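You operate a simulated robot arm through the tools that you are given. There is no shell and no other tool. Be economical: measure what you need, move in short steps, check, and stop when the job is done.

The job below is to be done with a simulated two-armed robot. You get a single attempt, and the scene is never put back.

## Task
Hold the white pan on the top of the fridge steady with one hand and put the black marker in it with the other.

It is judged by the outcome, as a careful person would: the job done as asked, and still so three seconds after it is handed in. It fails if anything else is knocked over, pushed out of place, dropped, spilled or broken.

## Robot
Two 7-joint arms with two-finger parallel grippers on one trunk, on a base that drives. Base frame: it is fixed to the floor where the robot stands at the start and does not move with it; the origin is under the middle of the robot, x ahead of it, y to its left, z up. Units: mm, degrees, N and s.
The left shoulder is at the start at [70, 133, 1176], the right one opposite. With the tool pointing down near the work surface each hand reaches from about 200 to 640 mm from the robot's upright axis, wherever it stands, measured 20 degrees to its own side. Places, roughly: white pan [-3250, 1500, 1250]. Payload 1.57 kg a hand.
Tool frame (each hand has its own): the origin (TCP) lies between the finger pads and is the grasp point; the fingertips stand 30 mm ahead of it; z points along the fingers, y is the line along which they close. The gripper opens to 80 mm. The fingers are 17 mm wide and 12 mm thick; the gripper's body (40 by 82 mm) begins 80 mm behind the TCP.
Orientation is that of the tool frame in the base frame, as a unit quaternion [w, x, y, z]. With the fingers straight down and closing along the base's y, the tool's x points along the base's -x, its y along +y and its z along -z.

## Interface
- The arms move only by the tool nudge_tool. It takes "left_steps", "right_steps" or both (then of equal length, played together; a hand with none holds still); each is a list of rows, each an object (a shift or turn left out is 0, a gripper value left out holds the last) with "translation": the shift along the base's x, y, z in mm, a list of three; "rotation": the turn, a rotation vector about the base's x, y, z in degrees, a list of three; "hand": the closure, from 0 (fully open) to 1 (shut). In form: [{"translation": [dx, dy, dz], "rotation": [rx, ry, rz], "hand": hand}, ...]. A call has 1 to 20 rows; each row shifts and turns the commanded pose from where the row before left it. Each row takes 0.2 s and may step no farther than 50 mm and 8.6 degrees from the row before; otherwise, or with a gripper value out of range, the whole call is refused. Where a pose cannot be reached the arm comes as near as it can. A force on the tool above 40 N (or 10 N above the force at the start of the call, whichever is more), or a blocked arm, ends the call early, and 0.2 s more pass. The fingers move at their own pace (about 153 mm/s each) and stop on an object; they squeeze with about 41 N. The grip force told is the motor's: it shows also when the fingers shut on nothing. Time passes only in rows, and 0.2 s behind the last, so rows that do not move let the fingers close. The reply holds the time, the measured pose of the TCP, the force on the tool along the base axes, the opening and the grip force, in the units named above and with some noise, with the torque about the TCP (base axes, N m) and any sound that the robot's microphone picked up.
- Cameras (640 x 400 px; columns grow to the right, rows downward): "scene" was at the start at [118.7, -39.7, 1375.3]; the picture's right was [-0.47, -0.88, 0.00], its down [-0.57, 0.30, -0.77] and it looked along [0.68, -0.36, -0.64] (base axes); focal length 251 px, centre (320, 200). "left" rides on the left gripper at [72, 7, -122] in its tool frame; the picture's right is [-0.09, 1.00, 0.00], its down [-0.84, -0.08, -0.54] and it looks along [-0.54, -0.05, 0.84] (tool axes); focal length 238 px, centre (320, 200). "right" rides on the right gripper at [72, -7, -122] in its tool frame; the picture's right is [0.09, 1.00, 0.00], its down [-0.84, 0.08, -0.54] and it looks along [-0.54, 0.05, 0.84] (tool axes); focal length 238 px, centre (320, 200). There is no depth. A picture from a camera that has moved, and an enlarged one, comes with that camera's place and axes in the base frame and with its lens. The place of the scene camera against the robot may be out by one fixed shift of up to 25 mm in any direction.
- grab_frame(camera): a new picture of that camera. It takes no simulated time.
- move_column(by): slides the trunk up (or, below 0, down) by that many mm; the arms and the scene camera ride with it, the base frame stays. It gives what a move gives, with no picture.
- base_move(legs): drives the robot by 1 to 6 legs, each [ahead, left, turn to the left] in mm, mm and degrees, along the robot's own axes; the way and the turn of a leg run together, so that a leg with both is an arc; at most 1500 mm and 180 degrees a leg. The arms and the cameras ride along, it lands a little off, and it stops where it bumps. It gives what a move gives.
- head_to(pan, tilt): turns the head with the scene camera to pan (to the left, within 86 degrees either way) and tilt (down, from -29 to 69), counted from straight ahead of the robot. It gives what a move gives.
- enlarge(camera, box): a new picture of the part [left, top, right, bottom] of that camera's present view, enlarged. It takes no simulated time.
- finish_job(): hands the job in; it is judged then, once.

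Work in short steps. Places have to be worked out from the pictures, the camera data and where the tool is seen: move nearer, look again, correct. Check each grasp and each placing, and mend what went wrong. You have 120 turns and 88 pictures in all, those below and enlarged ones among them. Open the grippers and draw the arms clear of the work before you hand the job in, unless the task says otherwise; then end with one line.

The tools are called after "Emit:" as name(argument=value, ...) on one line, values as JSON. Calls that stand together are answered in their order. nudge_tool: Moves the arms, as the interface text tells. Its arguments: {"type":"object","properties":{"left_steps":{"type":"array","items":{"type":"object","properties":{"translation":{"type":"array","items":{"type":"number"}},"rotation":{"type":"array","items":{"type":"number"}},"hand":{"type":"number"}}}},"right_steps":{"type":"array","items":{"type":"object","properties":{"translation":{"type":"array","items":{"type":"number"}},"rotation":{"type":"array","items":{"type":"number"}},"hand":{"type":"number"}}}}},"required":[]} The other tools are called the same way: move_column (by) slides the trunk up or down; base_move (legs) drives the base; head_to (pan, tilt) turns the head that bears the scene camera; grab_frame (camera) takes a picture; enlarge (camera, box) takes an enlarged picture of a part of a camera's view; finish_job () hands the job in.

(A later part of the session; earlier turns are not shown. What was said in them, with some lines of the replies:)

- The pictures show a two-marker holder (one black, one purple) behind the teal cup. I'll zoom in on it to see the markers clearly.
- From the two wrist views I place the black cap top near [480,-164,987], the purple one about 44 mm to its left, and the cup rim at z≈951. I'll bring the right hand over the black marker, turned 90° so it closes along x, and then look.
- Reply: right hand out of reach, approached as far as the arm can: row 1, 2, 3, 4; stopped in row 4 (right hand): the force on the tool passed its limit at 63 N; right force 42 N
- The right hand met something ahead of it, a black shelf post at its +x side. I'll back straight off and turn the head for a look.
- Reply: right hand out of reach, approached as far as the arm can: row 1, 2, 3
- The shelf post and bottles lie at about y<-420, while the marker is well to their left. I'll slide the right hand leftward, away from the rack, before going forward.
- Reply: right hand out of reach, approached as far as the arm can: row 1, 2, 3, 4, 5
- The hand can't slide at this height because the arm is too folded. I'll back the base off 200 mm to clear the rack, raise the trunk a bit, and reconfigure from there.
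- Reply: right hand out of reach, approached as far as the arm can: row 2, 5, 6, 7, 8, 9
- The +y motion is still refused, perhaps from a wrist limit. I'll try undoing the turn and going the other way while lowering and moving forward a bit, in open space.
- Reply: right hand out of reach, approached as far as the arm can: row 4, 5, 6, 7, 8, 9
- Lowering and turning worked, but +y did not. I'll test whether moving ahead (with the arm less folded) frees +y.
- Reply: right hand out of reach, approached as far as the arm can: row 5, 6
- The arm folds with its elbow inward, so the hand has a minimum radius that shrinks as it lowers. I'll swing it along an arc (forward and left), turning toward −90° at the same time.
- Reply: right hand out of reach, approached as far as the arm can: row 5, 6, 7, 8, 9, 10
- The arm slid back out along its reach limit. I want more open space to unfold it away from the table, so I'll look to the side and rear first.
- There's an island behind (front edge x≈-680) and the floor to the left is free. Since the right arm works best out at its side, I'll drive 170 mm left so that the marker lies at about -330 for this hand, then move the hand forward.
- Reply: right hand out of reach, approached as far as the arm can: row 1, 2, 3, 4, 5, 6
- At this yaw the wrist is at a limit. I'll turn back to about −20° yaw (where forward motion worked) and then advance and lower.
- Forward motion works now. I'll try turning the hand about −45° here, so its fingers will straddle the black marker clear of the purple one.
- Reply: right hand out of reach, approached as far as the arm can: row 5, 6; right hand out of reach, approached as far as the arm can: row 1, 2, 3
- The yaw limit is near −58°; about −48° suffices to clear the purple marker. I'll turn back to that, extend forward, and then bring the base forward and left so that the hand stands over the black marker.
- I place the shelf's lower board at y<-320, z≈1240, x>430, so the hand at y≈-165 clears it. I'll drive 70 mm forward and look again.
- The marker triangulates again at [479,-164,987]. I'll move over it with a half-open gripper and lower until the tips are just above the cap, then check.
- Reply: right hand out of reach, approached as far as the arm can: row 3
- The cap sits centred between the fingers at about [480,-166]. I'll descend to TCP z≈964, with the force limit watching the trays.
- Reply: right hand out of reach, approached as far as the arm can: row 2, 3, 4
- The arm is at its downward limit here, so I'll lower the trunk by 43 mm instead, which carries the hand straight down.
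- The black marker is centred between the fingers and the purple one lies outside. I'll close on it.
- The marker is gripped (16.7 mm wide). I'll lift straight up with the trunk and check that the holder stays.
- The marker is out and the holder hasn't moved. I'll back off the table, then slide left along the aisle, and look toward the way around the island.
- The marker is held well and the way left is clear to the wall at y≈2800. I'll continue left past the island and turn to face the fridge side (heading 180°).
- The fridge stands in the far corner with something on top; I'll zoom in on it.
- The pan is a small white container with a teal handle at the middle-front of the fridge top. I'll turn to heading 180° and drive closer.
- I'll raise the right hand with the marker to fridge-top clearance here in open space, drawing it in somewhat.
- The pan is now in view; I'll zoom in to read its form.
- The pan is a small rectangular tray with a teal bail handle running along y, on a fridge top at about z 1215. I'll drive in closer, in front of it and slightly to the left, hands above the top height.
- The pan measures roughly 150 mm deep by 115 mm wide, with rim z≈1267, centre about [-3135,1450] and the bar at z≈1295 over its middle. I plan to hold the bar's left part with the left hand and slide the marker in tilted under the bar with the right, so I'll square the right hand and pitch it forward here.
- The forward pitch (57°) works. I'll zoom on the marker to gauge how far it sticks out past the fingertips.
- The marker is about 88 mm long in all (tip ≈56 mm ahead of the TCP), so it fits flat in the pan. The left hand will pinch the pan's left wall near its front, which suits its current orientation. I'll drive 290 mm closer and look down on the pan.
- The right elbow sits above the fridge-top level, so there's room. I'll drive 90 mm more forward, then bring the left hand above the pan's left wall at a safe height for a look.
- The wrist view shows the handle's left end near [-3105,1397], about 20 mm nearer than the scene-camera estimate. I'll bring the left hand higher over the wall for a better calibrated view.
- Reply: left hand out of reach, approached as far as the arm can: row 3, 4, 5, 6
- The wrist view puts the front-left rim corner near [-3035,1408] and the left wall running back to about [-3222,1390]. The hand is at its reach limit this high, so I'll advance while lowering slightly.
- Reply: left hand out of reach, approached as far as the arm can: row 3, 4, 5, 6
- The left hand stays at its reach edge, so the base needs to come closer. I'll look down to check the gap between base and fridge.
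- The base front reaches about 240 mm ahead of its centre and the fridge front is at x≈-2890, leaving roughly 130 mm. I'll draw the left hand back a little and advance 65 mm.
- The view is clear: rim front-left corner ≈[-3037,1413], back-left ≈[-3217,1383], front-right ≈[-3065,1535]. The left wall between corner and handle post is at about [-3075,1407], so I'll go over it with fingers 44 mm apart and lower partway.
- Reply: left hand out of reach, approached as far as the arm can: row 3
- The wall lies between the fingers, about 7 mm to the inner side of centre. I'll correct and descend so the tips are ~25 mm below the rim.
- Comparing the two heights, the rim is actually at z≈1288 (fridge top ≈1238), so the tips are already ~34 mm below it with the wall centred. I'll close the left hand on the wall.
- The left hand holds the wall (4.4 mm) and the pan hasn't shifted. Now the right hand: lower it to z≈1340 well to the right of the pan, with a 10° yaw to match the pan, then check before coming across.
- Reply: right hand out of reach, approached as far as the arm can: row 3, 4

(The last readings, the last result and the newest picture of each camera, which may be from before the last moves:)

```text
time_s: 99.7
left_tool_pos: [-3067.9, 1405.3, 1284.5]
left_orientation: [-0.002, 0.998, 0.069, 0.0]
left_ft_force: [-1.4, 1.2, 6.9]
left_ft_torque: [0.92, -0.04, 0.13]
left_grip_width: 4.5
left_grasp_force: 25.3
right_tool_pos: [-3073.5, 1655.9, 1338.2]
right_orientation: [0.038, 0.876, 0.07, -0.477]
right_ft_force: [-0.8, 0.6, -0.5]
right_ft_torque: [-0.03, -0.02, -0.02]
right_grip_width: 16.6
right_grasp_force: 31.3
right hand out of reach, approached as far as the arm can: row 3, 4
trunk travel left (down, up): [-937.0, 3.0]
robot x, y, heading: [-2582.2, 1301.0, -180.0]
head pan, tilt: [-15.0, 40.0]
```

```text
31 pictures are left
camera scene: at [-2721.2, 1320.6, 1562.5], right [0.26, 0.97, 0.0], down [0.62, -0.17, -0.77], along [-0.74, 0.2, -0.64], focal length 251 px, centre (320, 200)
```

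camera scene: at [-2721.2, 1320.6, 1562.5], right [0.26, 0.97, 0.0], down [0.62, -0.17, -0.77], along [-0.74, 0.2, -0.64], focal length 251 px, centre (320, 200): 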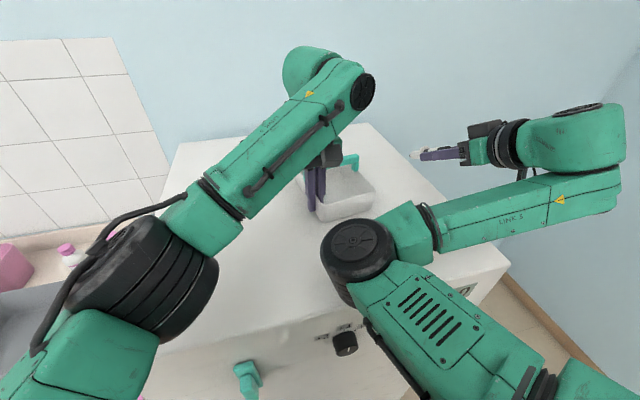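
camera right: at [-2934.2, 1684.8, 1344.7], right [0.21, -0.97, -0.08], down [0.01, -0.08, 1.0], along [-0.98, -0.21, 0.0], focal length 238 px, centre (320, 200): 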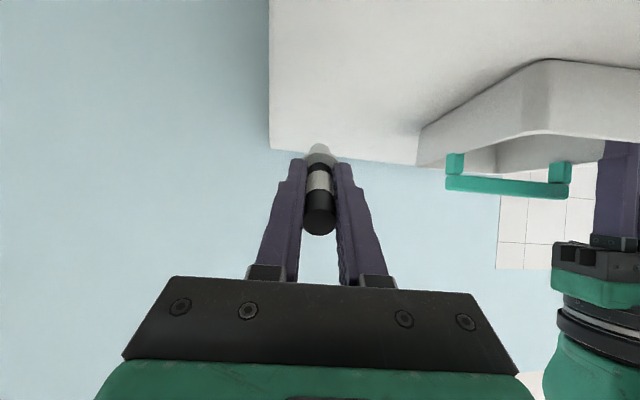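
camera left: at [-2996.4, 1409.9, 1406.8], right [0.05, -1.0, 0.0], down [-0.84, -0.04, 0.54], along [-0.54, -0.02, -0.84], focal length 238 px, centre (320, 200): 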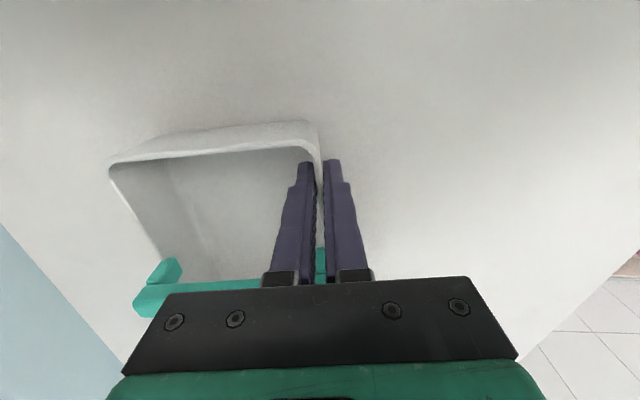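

The right arm is at its minimum fold with the hand pointing straight ahead. Having the hand point diagonally left instead puts the wrist farther out, so I'll turn it 35° more where it stands.

Emit:
nudge_tool(right_steps=[{"rotation": [0, 0, 7]}, {"rotation": [0, 0, 7]}, {"rotation": [0, 0, 7]}, {"rotation": [0, 0, 7]}, {"rotation": [0, 0, 7]}])

Emit:
nudge_tool(right_steps=[{"translation": [0, -15, 0]}, {"translation": [0, -15, 0]}])

Emit:
grab_frame(camera="scene")

```text
time_s: 100.9
left_tool_pos: [-3069.4, 1406.5, 1285.0]
left_orientation: [0.0, 0.997, 0.071, -0.001]
left_ft_force: [-1.1, 0.5, 6.6]
left_ft_torque: [0.84, 0.1, 0.16]
left_grip_width: 4.7
left_grasp_force: 25.0
right_tool_pos: [-3073.3, 1653.8, 1338.9]
right_orientation: [0.18, 0.813, 0.332, -0.442]
right_ft_force: [0.4, 0.1, 1.1]
right_ft_torque: [0.03, 0.02, 0.02]
right_grip_width: 16.8
right_grasp_force: 31.7
trunk travel left (down, up): [-937.0, 3.0]
robot x, y, heading: [-2582.6, 1299.3, -179.7]
head pan, tilt: [-15.0, 40.0]
```

```text
time_s: 101.5
left_tool_pos: [-3069.4, 1405.7, 1284.1]
left_orientation: [-0.002, 0.998, 0.07, -0.002]
left_ft_force: [-2.2, -0.3, 7.0]
left_ft_torque: [0.83, 0.2, 0.14]
left_grip_width: 4.3
left_grasp_force: 24.8
right_tool_pos: [-3073.8, 1623.5, 1338.7]
right_orientation: [0.18, 0.814, 0.331, -0.443]
right_ft_force: [0.4, 0.0, -0.1]
right_ft_torque: [0.02, -0.01, 0.03]
right_grip_width: 16.3
right_grasp_force: 31.6
trunk travel left (down, up): [-937.0, 3.0]
robot x, y, heading: [-2583.5, 1299.6, -180.1]
head pan, tilt: [-15.0, 40.0]
```

```text
30 pictures are left
camera scene: at [-2721.0, 1319.9, 1562.5], right [0.26, 0.97, 0.0], down [0.62, -0.17, -0.77], along [-0.74, 0.2, -0.64], focal length 251 px, centre (320, 200)
```

scene: 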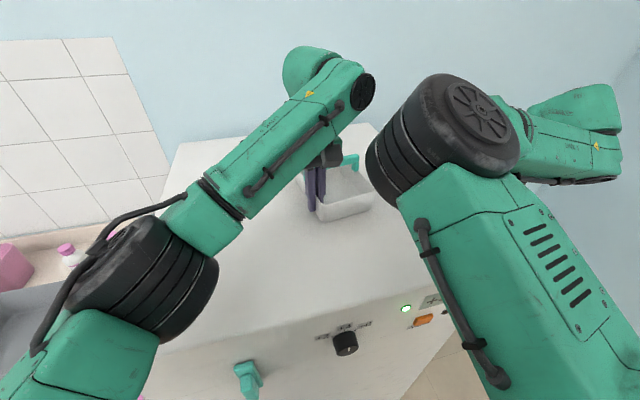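

The arm re-posed with its elbow up and now moves left freely. I'll check the right wrist view and then continue toward the pan.

Emit:
nudge_tool(right_steps=[{"translation": [5, -15, 2]}, {"translation": [5, -15, 2]}, {"translation": [5, -15, 2]}])

Emit:
grab_frame(camera="right")

Emit:
grab_frame(camera="left")

```text
time_s: 102.3
left_tool_pos: [-3069.3, 1403.6, 1286.4]
left_orientation: [-0.001, 0.998, 0.07, -0.002]
left_ft_force: [-1.6, 0.5, 7.8]
left_ft_torque: [0.95, -0.11, 0.16]
left_grip_width: 4.4
left_grasp_force: 25.4
right_tool_pos: [-3057.2, 1578.7, 1344.7]
right_orientation: [0.18, 0.813, 0.331, -0.443]
right_ft_force: [0.4, -0.9, 0.3]
right_ft_torque: [0.0, -0.01, -0.04]
right_grip_width: 16.6
right_grasp_force: 32.3
trunk travel left (down, up): [-937.0, 3.0]
robot x, y, heading: [-2582.0, 1301.4, -180.2]
head pan, tilt: [-15.0, 40.0]
```

```text
29 pictures are left
camera right: at [-2959.5, 1682.6, 1351.9], right [0.73, -0.68, -0.08], down [0.06, -0.06, 1.0], along [-0.68, -0.73, 0.0], focal length 238 px, centre (320, 200)
```

right: 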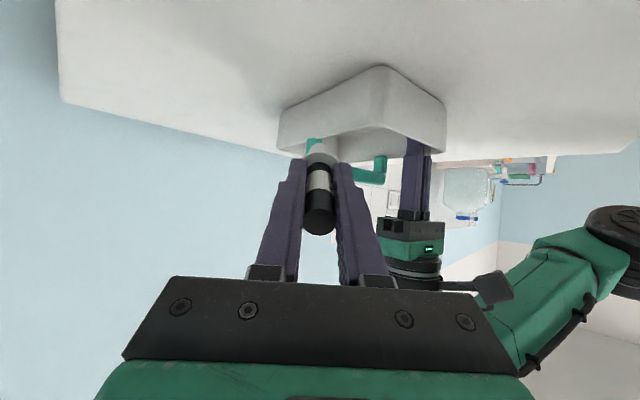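

```text
28 pictures are left
camera left: at [-2995.2, 1409.0, 1407.0], right [0.05, -1.0, 0.0], down [-0.84, -0.04, 0.54], along [-0.54, -0.02, -0.84], focal length 238 px, centre (320, 200)
```

left: 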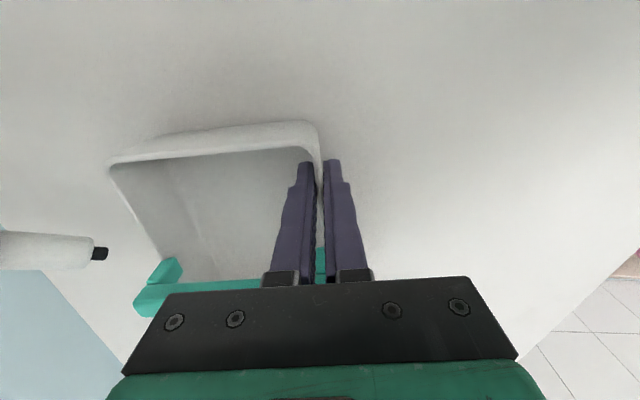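

The left wrist view shows the marker's nib about 80 mm ahead of the right TCP (tip ≈[-3105,1532,1301]), so the marker is ~110 mm long and is best laid along the pan's diagonal, which matches this yaw. I'll line up with that diagonal at TCP ≈[-3044,1531,1350], then check.

Emit:
nudge_tool(right_steps=[{"translation": [5, -12, 5]}, {"translation": [4, -12, 1]}, {"translation": [2, -12, 0]}, {"translation": [2, -12, 0]}])

Emit:
grab_frame(camera="left")

Emit:
grab_frame(camera="right")

```text
time_s: 103.3
left_tool_pos: [-3068.6, 1404.6, 1285.3]
left_orientation: [-0.002, 0.998, 0.07, -0.001]
left_ft_force: [0.4, -0.3, 6.5]
left_ft_torque: [0.86, 0.13, 0.15]
left_grip_width: 4.2
left_grasp_force: 25.1
right_tool_pos: [-3043.4, 1531.7, 1350.3]
right_orientation: [0.182, 0.814, 0.327, -0.445]
right_ft_force: [1.0, 0.1, -0.9]
right_ft_torque: [-0.02, 0.0, 0.02]
right_grip_width: 16.6
right_grasp_force: 32.1
trunk travel left (down, up): [-937.0, 3.0]
robot x, y, heading: [-2582.6, 1297.6, -179.8]
head pan, tilt: [-15.0, 40.0]
```

```text
27 pictures are left
camera left: at [-2995.8, 1409.1, 1406.8], right [0.05, -1.0, 0.0], down [-0.84, -0.04, 0.54], along [-0.54, -0.02, -0.84], focal length 238 px, centre (320, 200)
```

left: 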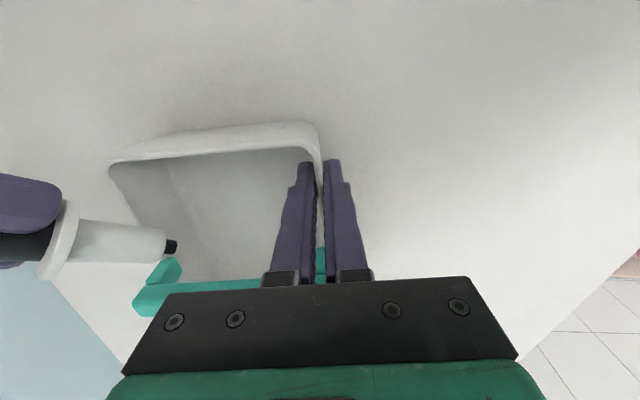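

```text
26 pictures are left
camera right: at [-2946.5, 1635.9, 1355.7], right [0.73, -0.68, -0.07], down [0.05, -0.05, 1.0], along [-0.69, -0.73, 0.0], focal length 238 px, centre (320, 200)
```

right: 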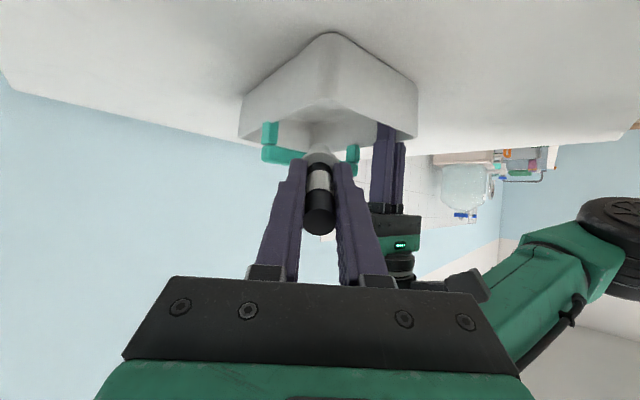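

The tip is at about [-3092,1484,1306], inside the pan's outline and short of the bar. I'll slide along the marker's own axis 50 mm, then look.

Emit:
nudge_tool(right_steps=[{"translation": [-6, -5.8, -5.5]}, {"translation": [-6, -5.8, -5.5]}, {"translation": [-6, -5.8, -5.5]}, {"translation": [-6, -5.8, -5.5]}, {"translation": [-6, -5.8, -5.5]}])

Emit:
grab_frame(camera="left")

Emit:
grab_frame(camera="right")

```text
time_s: 104.5
left_tool_pos: [-3068.3, 1404.4, 1284.8]
left_orientation: [-0.002, 0.998, 0.069, -0.001]
left_ft_force: [-1.1, -0.1, 7.2]
left_ft_torque: [0.86, 0.11, 0.09]
left_grip_width: 4.3
left_grasp_force: 25.3
right_tool_pos: [-3073.3, 1505.9, 1322.8]
right_orientation: [0.183, 0.814, 0.323, -0.446]
right_ft_force: [0.2, -0.2, -0.9]
right_ft_torque: [0.01, -0.03, -0.03]
right_grip_width: 16.5
right_grasp_force: 32.1
trunk travel left (down, up): [-937.0, 3.0]
robot x, y, heading: [-2579.1, 1302.4, -179.6]
head pan, tilt: [-15.0, 40.0]
```

```text
25 pictures are left
camera left: at [-2995.9, 1409.1, 1406.8], right [0.05, -1.0, 0.0], down [-0.84, -0.04, 0.54], along [-0.54, -0.02, -0.84], focal length 238 px, centre (320, 200)
```

left: 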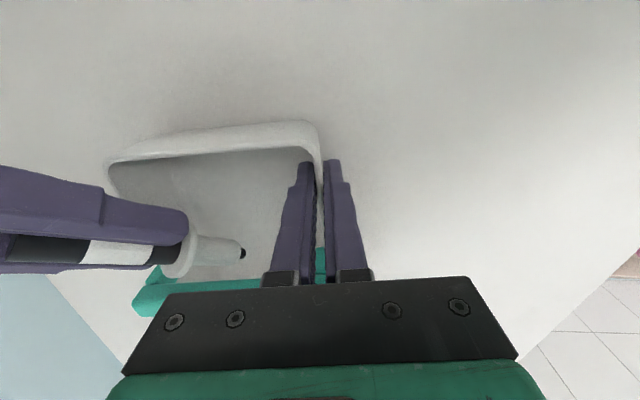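

```text
24 pictures are left
camera right: at [-2976.1, 1608.7, 1328.3], right [0.72, -0.69, -0.07], down [0.06, -0.04, 1.0], along [-0.69, -0.72, 0.01], focal length 238 px, centre (320, 200)
```

right: 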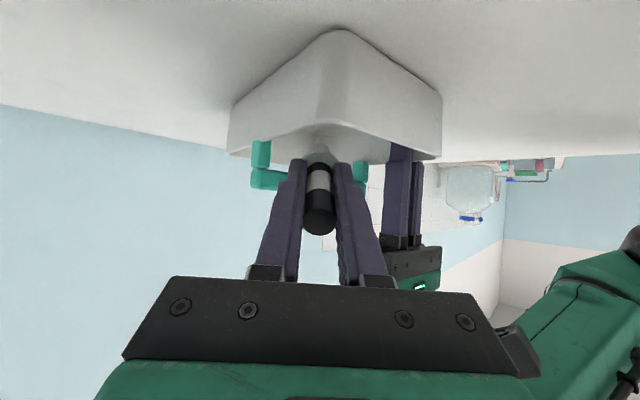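

The marker goes cleanly toward the space under the bar. I'll continue 40 mm along the same line in small steps, watching for contact.

Emit:
nudge_tool(right_steps=[{"translation": [-5, -4.8, -4.5]}, {"translation": [-5, -4.8, -4.5]}, {"translation": [-5, -4.8, -4.5]}, {"translation": [-5, -4.8, -4.5]}, {"translation": [-5, -4.8, -4.5]}])

Emit:
grab_frame(camera="left")

Emit:
grab_frame(camera="right")

```text
time_s: 105.7
left_tool_pos: [-3067.9, 1405.6, 1284.2]
left_orientation: [-0.001, 0.998, 0.069, -0.001]
left_ft_force: [-0.5, -1.5, 6.9]
left_ft_torque: [0.84, 0.18, 0.18]
left_grip_width: 4.2
left_grasp_force: 24.9
right_tool_pos: [-3101.2, 1481.8, 1307.1]
right_orientation: [0.187, 0.809, 0.323, -0.454]
right_ft_force: [0.1, 1.3, 0.4]
right_ft_torque: [0.01, -0.05, 0.03]
right_grip_width: 16.3
right_grasp_force: 31.9
trunk travel left (down, up): [-937.0, 3.0]
robot x, y, heading: [-2582.4, 1299.8, -179.9]
head pan, tilt: [-15.0, 40.0]
```

```text
23 pictures are left
camera left: at [-2995.8, 1409.1, 1406.8], right [0.05, -1.0, 0.0], down [-0.84, -0.04, 0.54], along [-0.54, -0.02, -0.84], focal length 238 px, centre (320, 200)
```

left: 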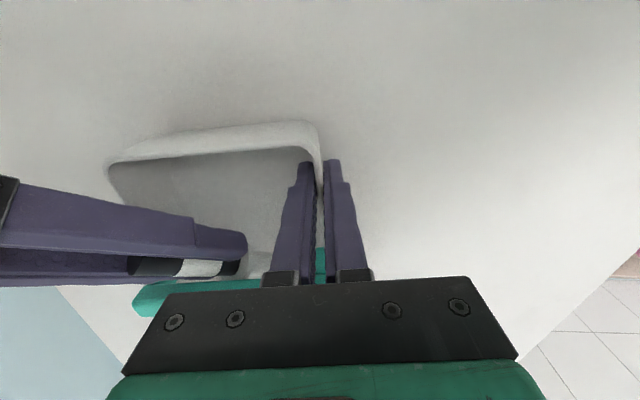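

```text
22 pictures are left
camera right: at [-3003.5, 1585.6, 1309.8], right [0.72, -0.69, -0.07], down [0.07, -0.03, 1.0], along [-0.69, -0.73, 0.02], focal length 238 px, centre (320, 200)
```

right: 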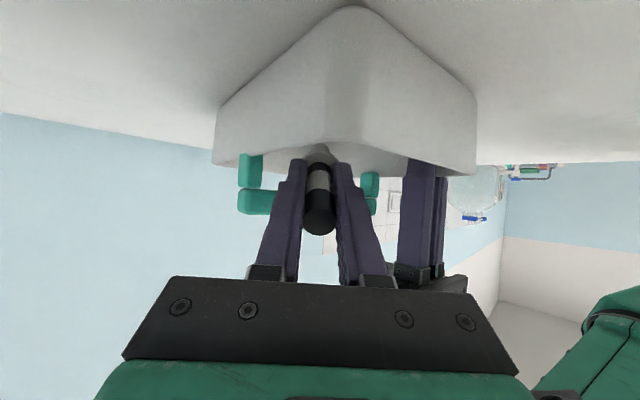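

No contact yet (tip ≈ z 1264), and the fingers are just below and in front of the bar. I'll lower straight down gently until the nib meets the pan floor.

Emit:
nudge_tool(right_steps=[{"translation": [0, 0, -3]}, {"translation": [0, 0, -3]}, {"translation": [0, 0, -3]}, {"translation": [0, 0, -2]}])

Emit:
grab_frame(camera="right")

```text
time_s: 106.7
left_tool_pos: [-3068.3, 1404.9, 1284.5]
left_orientation: [-0.002, 0.998, 0.069, -0.001]
left_ft_force: [1.2, -0.7, 6.0]
left_ft_torque: [0.86, 0.15, 0.12]
left_grip_width: 4.5
left_grasp_force: 25.0
right_tool_pos: [-3101.5, 1485.9, 1298.2]
right_orientation: [0.186, 0.809, 0.32, -0.456]
right_ft_force: [-0.1, -0.5, -1.1]
right_ft_torque: [-0.01, 0.0, 0.03]
right_grip_width: 16.4
right_grasp_force: 32.1
trunk travel left (down, up): [-937.0, 3.0]
robot x, y, heading: [-2584.5, 1297.2, -180.0]
head pan, tilt: [-15.0, 40.0]
```

```text
21 pictures are left
camera right: at [-3003.1, 1588.6, 1300.2], right [0.72, -0.69, -0.07], down [0.07, -0.03, 1.0], along [-0.69, -0.72, 0.03], focal length 238 px, centre (320, 200)
```

right: 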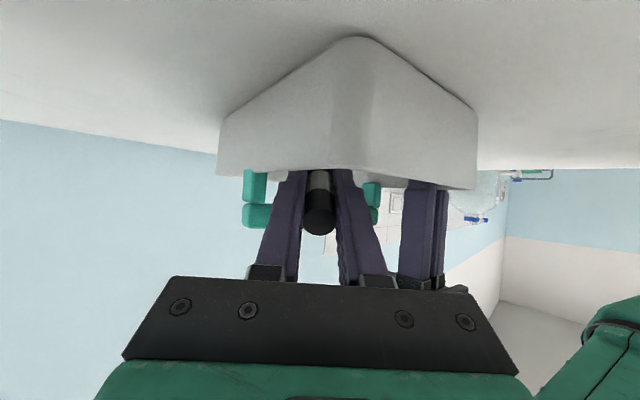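

Still no contact; the tip is around z 1254. I'll go a little farther down and in along the diagonal.

Emit:
nudge_tool(right_steps=[{"translation": [-1, -2, -3]}, {"translation": [-3, -3, -3]}, {"translation": [-3, -3, -2]}])

Emit:
grab_frame(camera="left")

```text
time_s: 107.5
left_tool_pos: [-3066.9, 1405.0, 1285.3]
left_orientation: [-0.002, 0.998, 0.07, -0.002]
left_ft_force: [-4.9, 5.5, 7.4]
left_ft_torque: [0.94, -0.15, 0.19]
left_grip_width: 4.4
left_grasp_force: 24.8
right_tool_pos: [-3110.1, 1484.7, 1290.5]
right_orientation: [0.187, 0.81, 0.318, -0.456]
right_ft_force: [1.8, -4.7, 8.4]
right_ft_torque: [0.23, 0.03, -0.04]
right_grip_width: 16.4
right_grasp_force: 32.2
right hand out of reach, approached as far as the arm can: row 1, 3
trunk travel left (down, up): [-937.0, 3.0]
robot x, y, heading: [-2584.9, 1297.7, -180.1]
head pan, tilt: [-15.0, 40.0]
```

```text
20 pictures are left
camera left: at [-2995.4, 1409.0, 1407.2], right [0.05, -1.0, -0.01], down [-0.84, -0.04, 0.55], along [-0.54, -0.02, -0.84], focal length 238 px, centre (320, 200)
```

left: 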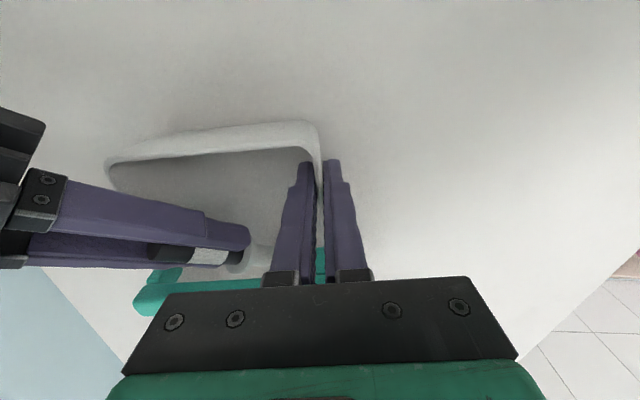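

The nib now rests on the pan floor (≈8 N) and the marker lies along the diagonal inside the walls. I'll open the right hand slightly, keeping clear of the bar's post.

Emit:
nudge_tool(right_steps=[{"translation": [0, 0, 1], "hand": 0.77}, {"hand": 0.72}, {"hand": 0.69}, {"hand": 0.69}])

Emit:
grab_frame(camera="right")

Emit:
grab_frame(camera="left")

```text
time_s: 108.5
left_tool_pos: [-3068.0, 1405.5, 1286.5]
left_orientation: [-0.005, 0.998, 0.069, -0.003]
left_ft_force: [-8.9, 24.0, 6.4]
left_ft_torque: [0.9, 0.18, 0.29]
left_grip_width: 3.9
left_grasp_force: 25.0
right_tool_pos: [-3108.2, 1485.5, 1290.6]
right_orientation: [0.186, 0.811, 0.317, -0.454]
right_ft_force: [-3.4, -21.6, 29.5]
right_ft_torque: [0.88, 0.09, 0.13]
right_grip_width: 17.6
right_grasp_force: 0.1
trunk travel left (down, up): [-937.0, 3.0]
robot x, y, heading: [-2586.1, 1299.3, -179.7]
head pan, tilt: [-15.0, 40.0]
```

```text
19 pictures are left
camera right: at [-3009.7, 1588.2, 1292.1], right [0.72, -0.69, -0.06], down [0.07, -0.02, 1.0], along [-0.69, -0.72, 0.03], focal length 238 px, centre (320, 200)
```

right: 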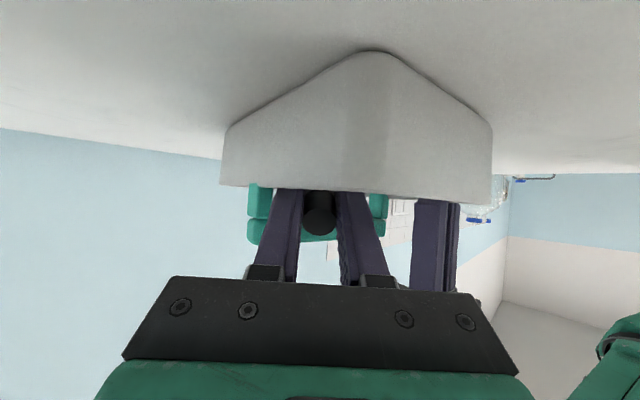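

```text
18 pictures are left
camera left: at [-2994.5, 1408.3, 1407.5], right [0.05, -1.0, -0.01], down [-0.84, -0.04, 0.55], along [-0.55, -0.02, -0.84], focal length 238 px, centre (320, 200)
```

left: 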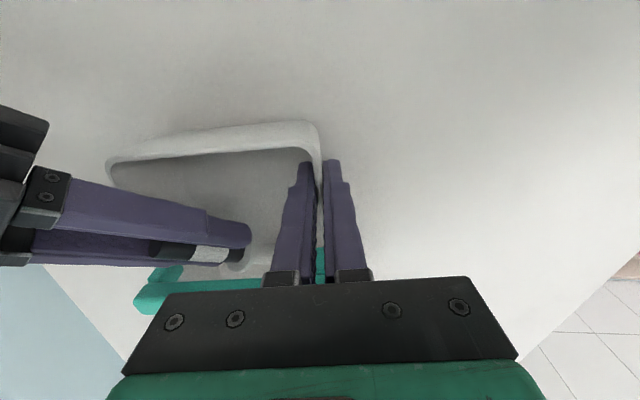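

The fingers opened only 1 mm and the right hand feels −22 N in y and 29 N up, so the outer finger presses on the right wall/post. I'll shift the hand a few mm off that side and up a little, easing the load.

Emit:
nudge_tool(right_steps=[{"translation": [1.5, -1.5, 1.5]}, {"translation": [1.5, -1.5, 1.5]}, {"translation": [1.5, -1.5, 0]}])

Emit:
grab_frame(camera="left")

```text
time_s: 109.3
left_tool_pos: [-3067.2, 1404.1, 1284.4]
left_orientation: [-0.005, 0.998, 0.069, -0.002]
left_ft_force: [-5.3, 24.2, 7.5]
left_ft_torque: [1.1, -0.14, -0.09]
left_grip_width: 3.9
left_grasp_force: 24.8
right_tool_pos: [-3105.5, 1485.1, 1289.9]
right_orientation: [0.189, 0.812, 0.319, -0.451]
right_ft_force: [-7.0, -23.0, 31.6]
right_ft_torque: [0.99, 0.05, 0.23]
right_grip_width: 17.8
right_grasp_force: 0.1
right hand out of reach, approached as far as the arm can: row 2
trunk travel left (down, up): [-937.0, 3.0]
robot x, y, heading: [-2581.0, 1296.2, -180.1]
head pan, tilt: [-15.0, 40.0]
```

```text
17 pictures are left
camera left: at [-2994.3, 1407.8, 1407.5], right [0.05, -1.0, -0.01], down [-0.84, -0.04, 0.55], along [-0.55, -0.02, -0.84], focal length 238 px, centre (320, 200)
```

left: 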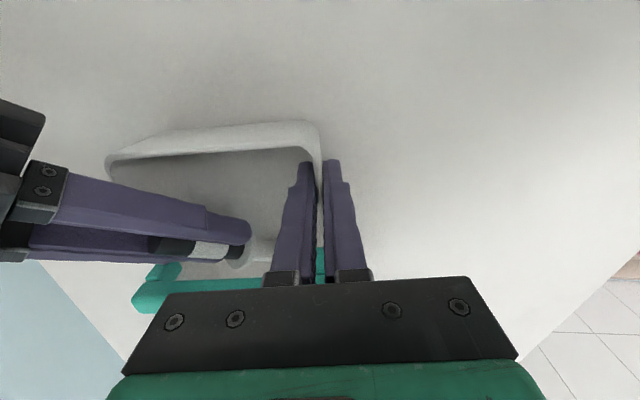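

The outer finger seems to be pressing on the right wall's rim edge. I'll back the hand up and out along its own axis in small steps, letting the fingers slide off the already loose marker.

Emit:
nudge_tool(right_steps=[{"translation": [2, 0, 3]}, {"translation": [3, 1, 4]}, {"translation": [3, 2, 4]}])

Emit:
grab_frame(camera="left")

Emit:
grab_frame(camera="right")

```text
time_s: 110.1
left_tool_pos: [-3068.8, 1403.7, 1285.8]
left_orientation: [0.002, 0.997, 0.073, -0.003]
left_ft_force: [0.8, 1.0, 6.8]
left_ft_torque: [0.84, 0.46, -0.37]
left_grip_width: 5.0
left_grasp_force: 25.0
right_tool_pos: [-3098.0, 1492.3, 1296.6]
right_orientation: [0.183, 0.817, 0.314, -0.447]
right_ft_force: [0.4, 0.1, 0.6]
right_ft_torque: [0.02, 0.03, -0.01]
right_grip_width: 24.0
right_grasp_force: 0.1
trunk travel left (down, up): [-937.0, 3.0]
robot x, y, heading: [-2582.9, 1299.5, -179.9]
head pan, tilt: [-15.0, 40.0]
```

```text
16 pictures are left
camera left: at [-2995.6, 1409.0, 1406.3], right [0.05, -1.0, 0.0], down [-0.84, -0.04, 0.55], along [-0.54, -0.03, -0.84], focal length 238 px, centre (320, 200)
```

left: 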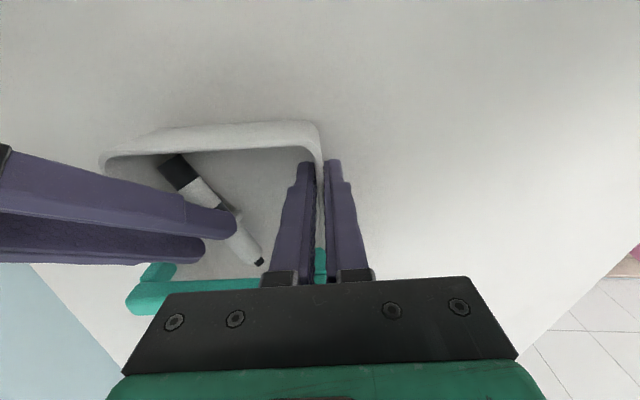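

```text
15 pictures are left
camera right: at [-2996.8, 1594.0, 1300.4], right [0.71, -0.7, -0.06], down [0.05, -0.03, 1.0], along [-0.7, -0.71, 0.01], focal length 238 px, centre (320, 200)
```

right: 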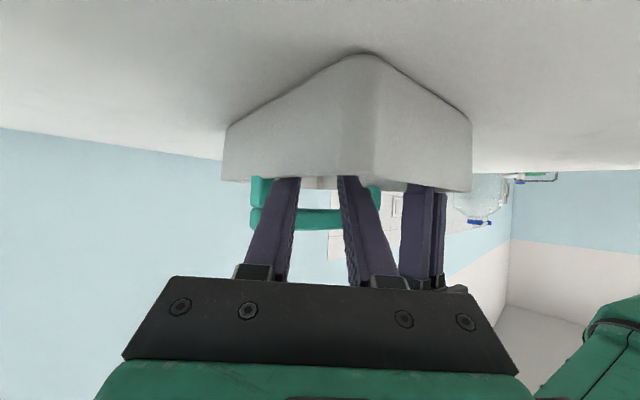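

The marker has dropped flat into the pan and forces are nil. I'll withdraw the right hand back along its axis, then out to the right.

Emit:
nudge_tool(right_steps=[{"translation": [5, 4, 6]}, {"translation": [6, 5.8, 6]}, {"translation": [6, 5.8, 6]}, {"translation": [6, 5.8, 6]}, {"translation": [6, 5.8, 6]}, {"translation": [8, 8, 8]}, {"translation": [5, 15, 8]}, {"translation": [0, 20, 5]}, {"translation": [0, 20, 0]}, {"translation": [0, 20, 0]}])

Emit:
grab_frame(camera="left")

Emit:
grab_frame(camera="right")

```text
time_s: 112.3
left_tool_pos: [-3068.8, 1405.1, 1283.9]
left_orientation: [-0.001, 0.998, 0.07, -0.002]
left_ft_force: [2.2, -1.4, 6.8]
left_ft_torque: [0.82, 0.0, -0.21]
left_grip_width: 4.4
left_grasp_force: 24.4
right_tool_pos: [-3055.8, 1592.4, 1346.9]
right_orientation: [0.179, 0.814, 0.331, -0.443]
right_ft_force: [0.7, 0.2, -0.5]
right_ft_torque: [-0.01, -0.04, -0.03]
right_grip_width: 24.6
right_grasp_force: 0.1
trunk travel left (down, up): [-937.0, 3.0]
robot x, y, heading: [-2581.5, 1299.7, -179.8]
head pan, tilt: [-15.0, 40.0]
```

```text
14 pictures are left
camera left: at [-2995.0, 1409.5, 1407.1], right [0.05, -1.0, 0.0], down [-0.84, -0.04, 0.54], along [-0.54, -0.02, -0.84], focal length 238 px, centre (320, 200)
```

left: 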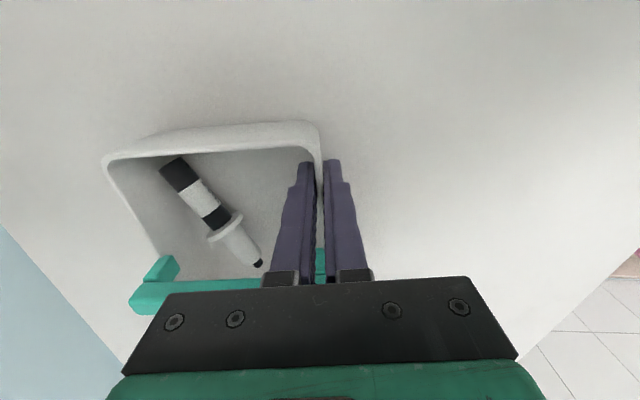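

```text
13 pictures are left
camera right: at [-2958.5, 1695.8, 1355.1], right [0.73, -0.68, -0.08], down [0.06, -0.06, 1.0], along [-0.68, -0.73, 0.0], focal length 238 px, centre (320, 200)
```

right: 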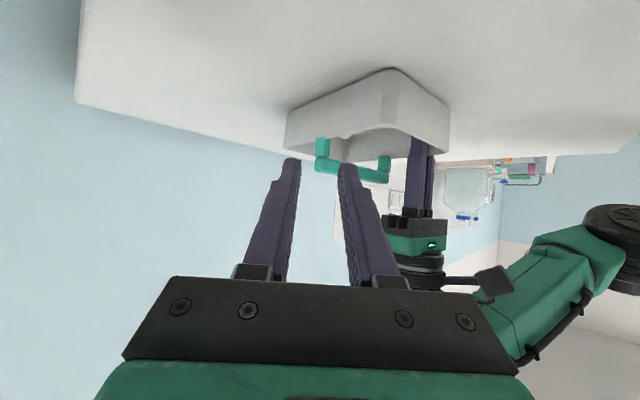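

The whole marker lies inside the pan. I'll open the left hand gently to let go of the wall, then lift it straight up while the right hand moves farther away.

Emit:
nudge_tool(left_steps=[{"hand": 0.8}, {"hand": 0.65}, {"hand": 0.6}, {"translation": [0, 0, 10]}, {"translation": [0, 0, 12]}, {"translation": [2, 0, 15]}, {"translation": [5, -5, 15]}, {"translation": [10, -10, 10]}, {"translation": [15, -15, 0]}, {"translation": [15, -15, 0]}], right_steps=[{"translation": [0, 15, 0]}, {"translation": [0, 15, 0]}, {"translation": [0, 10, 0]}, {}, {}, {}, {}, {}, {}, {}])

Emit:
grab_frame(camera="left")

```text
time_s: 114.5
left_tool_pos: [-3022.2, 1359.6, 1344.4]
left_orientation: [-0.001, 0.998, 0.07, -0.001]
left_ft_force: [-0.2, -0.5, 0.3]
left_ft_torque: [0.04, 0.0, 0.01]
left_grip_width: 32.1
left_grasp_force: 0.0
right_tool_pos: [-3055.7, 1631.0, 1347.5]
right_orientation: [0.179, 0.814, 0.33, -0.443]
right_ft_force: [0.7, 0.1, 0.4]
right_ft_torque: [0.0, -0.06, -0.01]
right_grip_width: 24.4
right_grasp_force: 0.0
trunk travel left (down, up): [-937.0, 3.0]
robot x, y, heading: [-2585.1, 1298.0, -179.7]
head pan, tilt: [-15.0, 40.0]
```

```text
12 pictures are left
camera left: at [-2948.5, 1363.2, 1467.5], right [0.05, -1.0, 0.0], down [-0.84, -0.04, 0.54], along [-0.54, -0.02, -0.84], focal length 238 px, centre (320, 200)
```

left: 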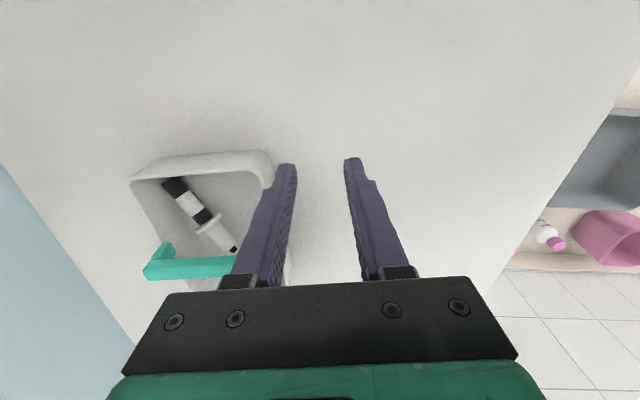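

The pan is released and still, with the marker lying in it. I'll open both grippers and back the base straight away from the fridge, then take a last look.

Emit:
nudge_tool(left_steps=[{"hand": 0}, {"hand": 0}], right_steps=[{"hand": 0}, {"hand": 0}])

Emit:
base_move(legs=[[-300, 0, 0]])

Emit:
head_to(pan=-10, tilt=27)

Emit:
grab_frame(camera="scene")

```text
time_s: 115.1
left_tool_pos: [-3021.5, 1359.8, 1343.9]
left_orientation: [-0.002, 0.998, 0.069, -0.001]
left_ft_force: [-0.5, 0.2, 0.9]
left_ft_torque: [-0.01, -0.03, -0.03]
left_grip_width: 80.1
left_grasp_force: 0.0
right_tool_pos: [-3056.7, 1632.3, 1347.3]
right_orientation: [0.18, 0.814, 0.33, -0.443]
right_ft_force: [0.0, 0.4, 0.3]
right_ft_torque: [0.02, 0.01, 0.04]
right_grip_width: 79.9
right_grasp_force: 0.0
trunk travel left (down, up): [-937.0, 3.0]
robot x, y, heading: [-2583.2, 1300.3, -179.9]
head pan, tilt: [-15.0, 40.0]
```

```text
time_s: 117.1
left_tool_pos: [-2726.3, 1361.4, 1343.6]
left_orientation: [-0.001, 0.998, 0.07, 0.001]
left_ft_force: [-0.2, 0.6, -0.2]
left_ft_torque: [0.02, -0.02, -0.02]
left_grip_width: 80.4
left_grasp_force: 0.1
right_tool_pos: [-2760.1, 1633.8, 1346.2]
right_orientation: [0.181, 0.814, 0.331, -0.441]
right_ft_force: [-0.4, -0.2, 0.3]
right_ft_torque: [0.01, -0.04, -0.01]
right_grip_width: 79.9
right_grasp_force: 0.1
trunk travel left (down, up): [-937.0, 3.0]
robot x, y, heading: [-2282.2, 1304.5, -179.8]
head pan, tilt: [-15.0, 40.0]
```

```text
time_s: 117.9
left_tool_pos: [-2722.4, 1361.5, 1344.6]
left_orientation: [-0.001, 0.998, 0.07, -0.001]
left_ft_force: [0.5, 0.3, -0.2]
left_ft_torque: [-0.02, -0.02, -0.01]
left_grip_width: 80.1
left_grasp_force: 0.0
right_tool_pos: [-2758.7, 1630.8, 1348.0]
right_orientation: [0.179, 0.814, 0.33, -0.443]
right_ft_force: [-0.5, 0.5, 0.0]
right_ft_torque: [0.03, -0.02, 0.02]
right_grip_width: 80.0
right_grasp_force: 0.0
trunk travel left (down, up): [-937.0, 3.0]
robot x, y, heading: [-2277.7, 1298.8, -179.9]
head pan, tilt: [-10.0, 27.0]
```

```text
11 pictures are left
camera scene: at [-2430.6, 1315.1, 1582.4], right [0.17, 0.99, 0.0], down [0.45, -0.08, -0.89], along [-0.88, 0.15, -0.46], focal length 251 px, centre (320, 200)
```

scene: 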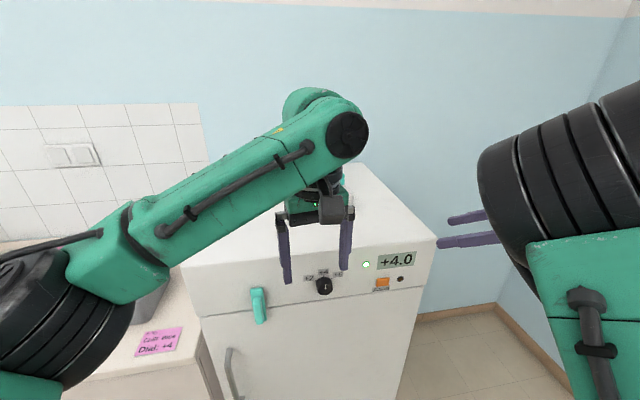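

Both hands are clear of the fridge, the grippers are open, and the marker was last seen lying still inside the pan. I'll hand the job in.

Emit:
finish_job()

```text
The job is handed in.
```

The black marker is lying in the white pan on the fridge; the left hand held the pan steady while the right put it in, and both arms are now open and clear.
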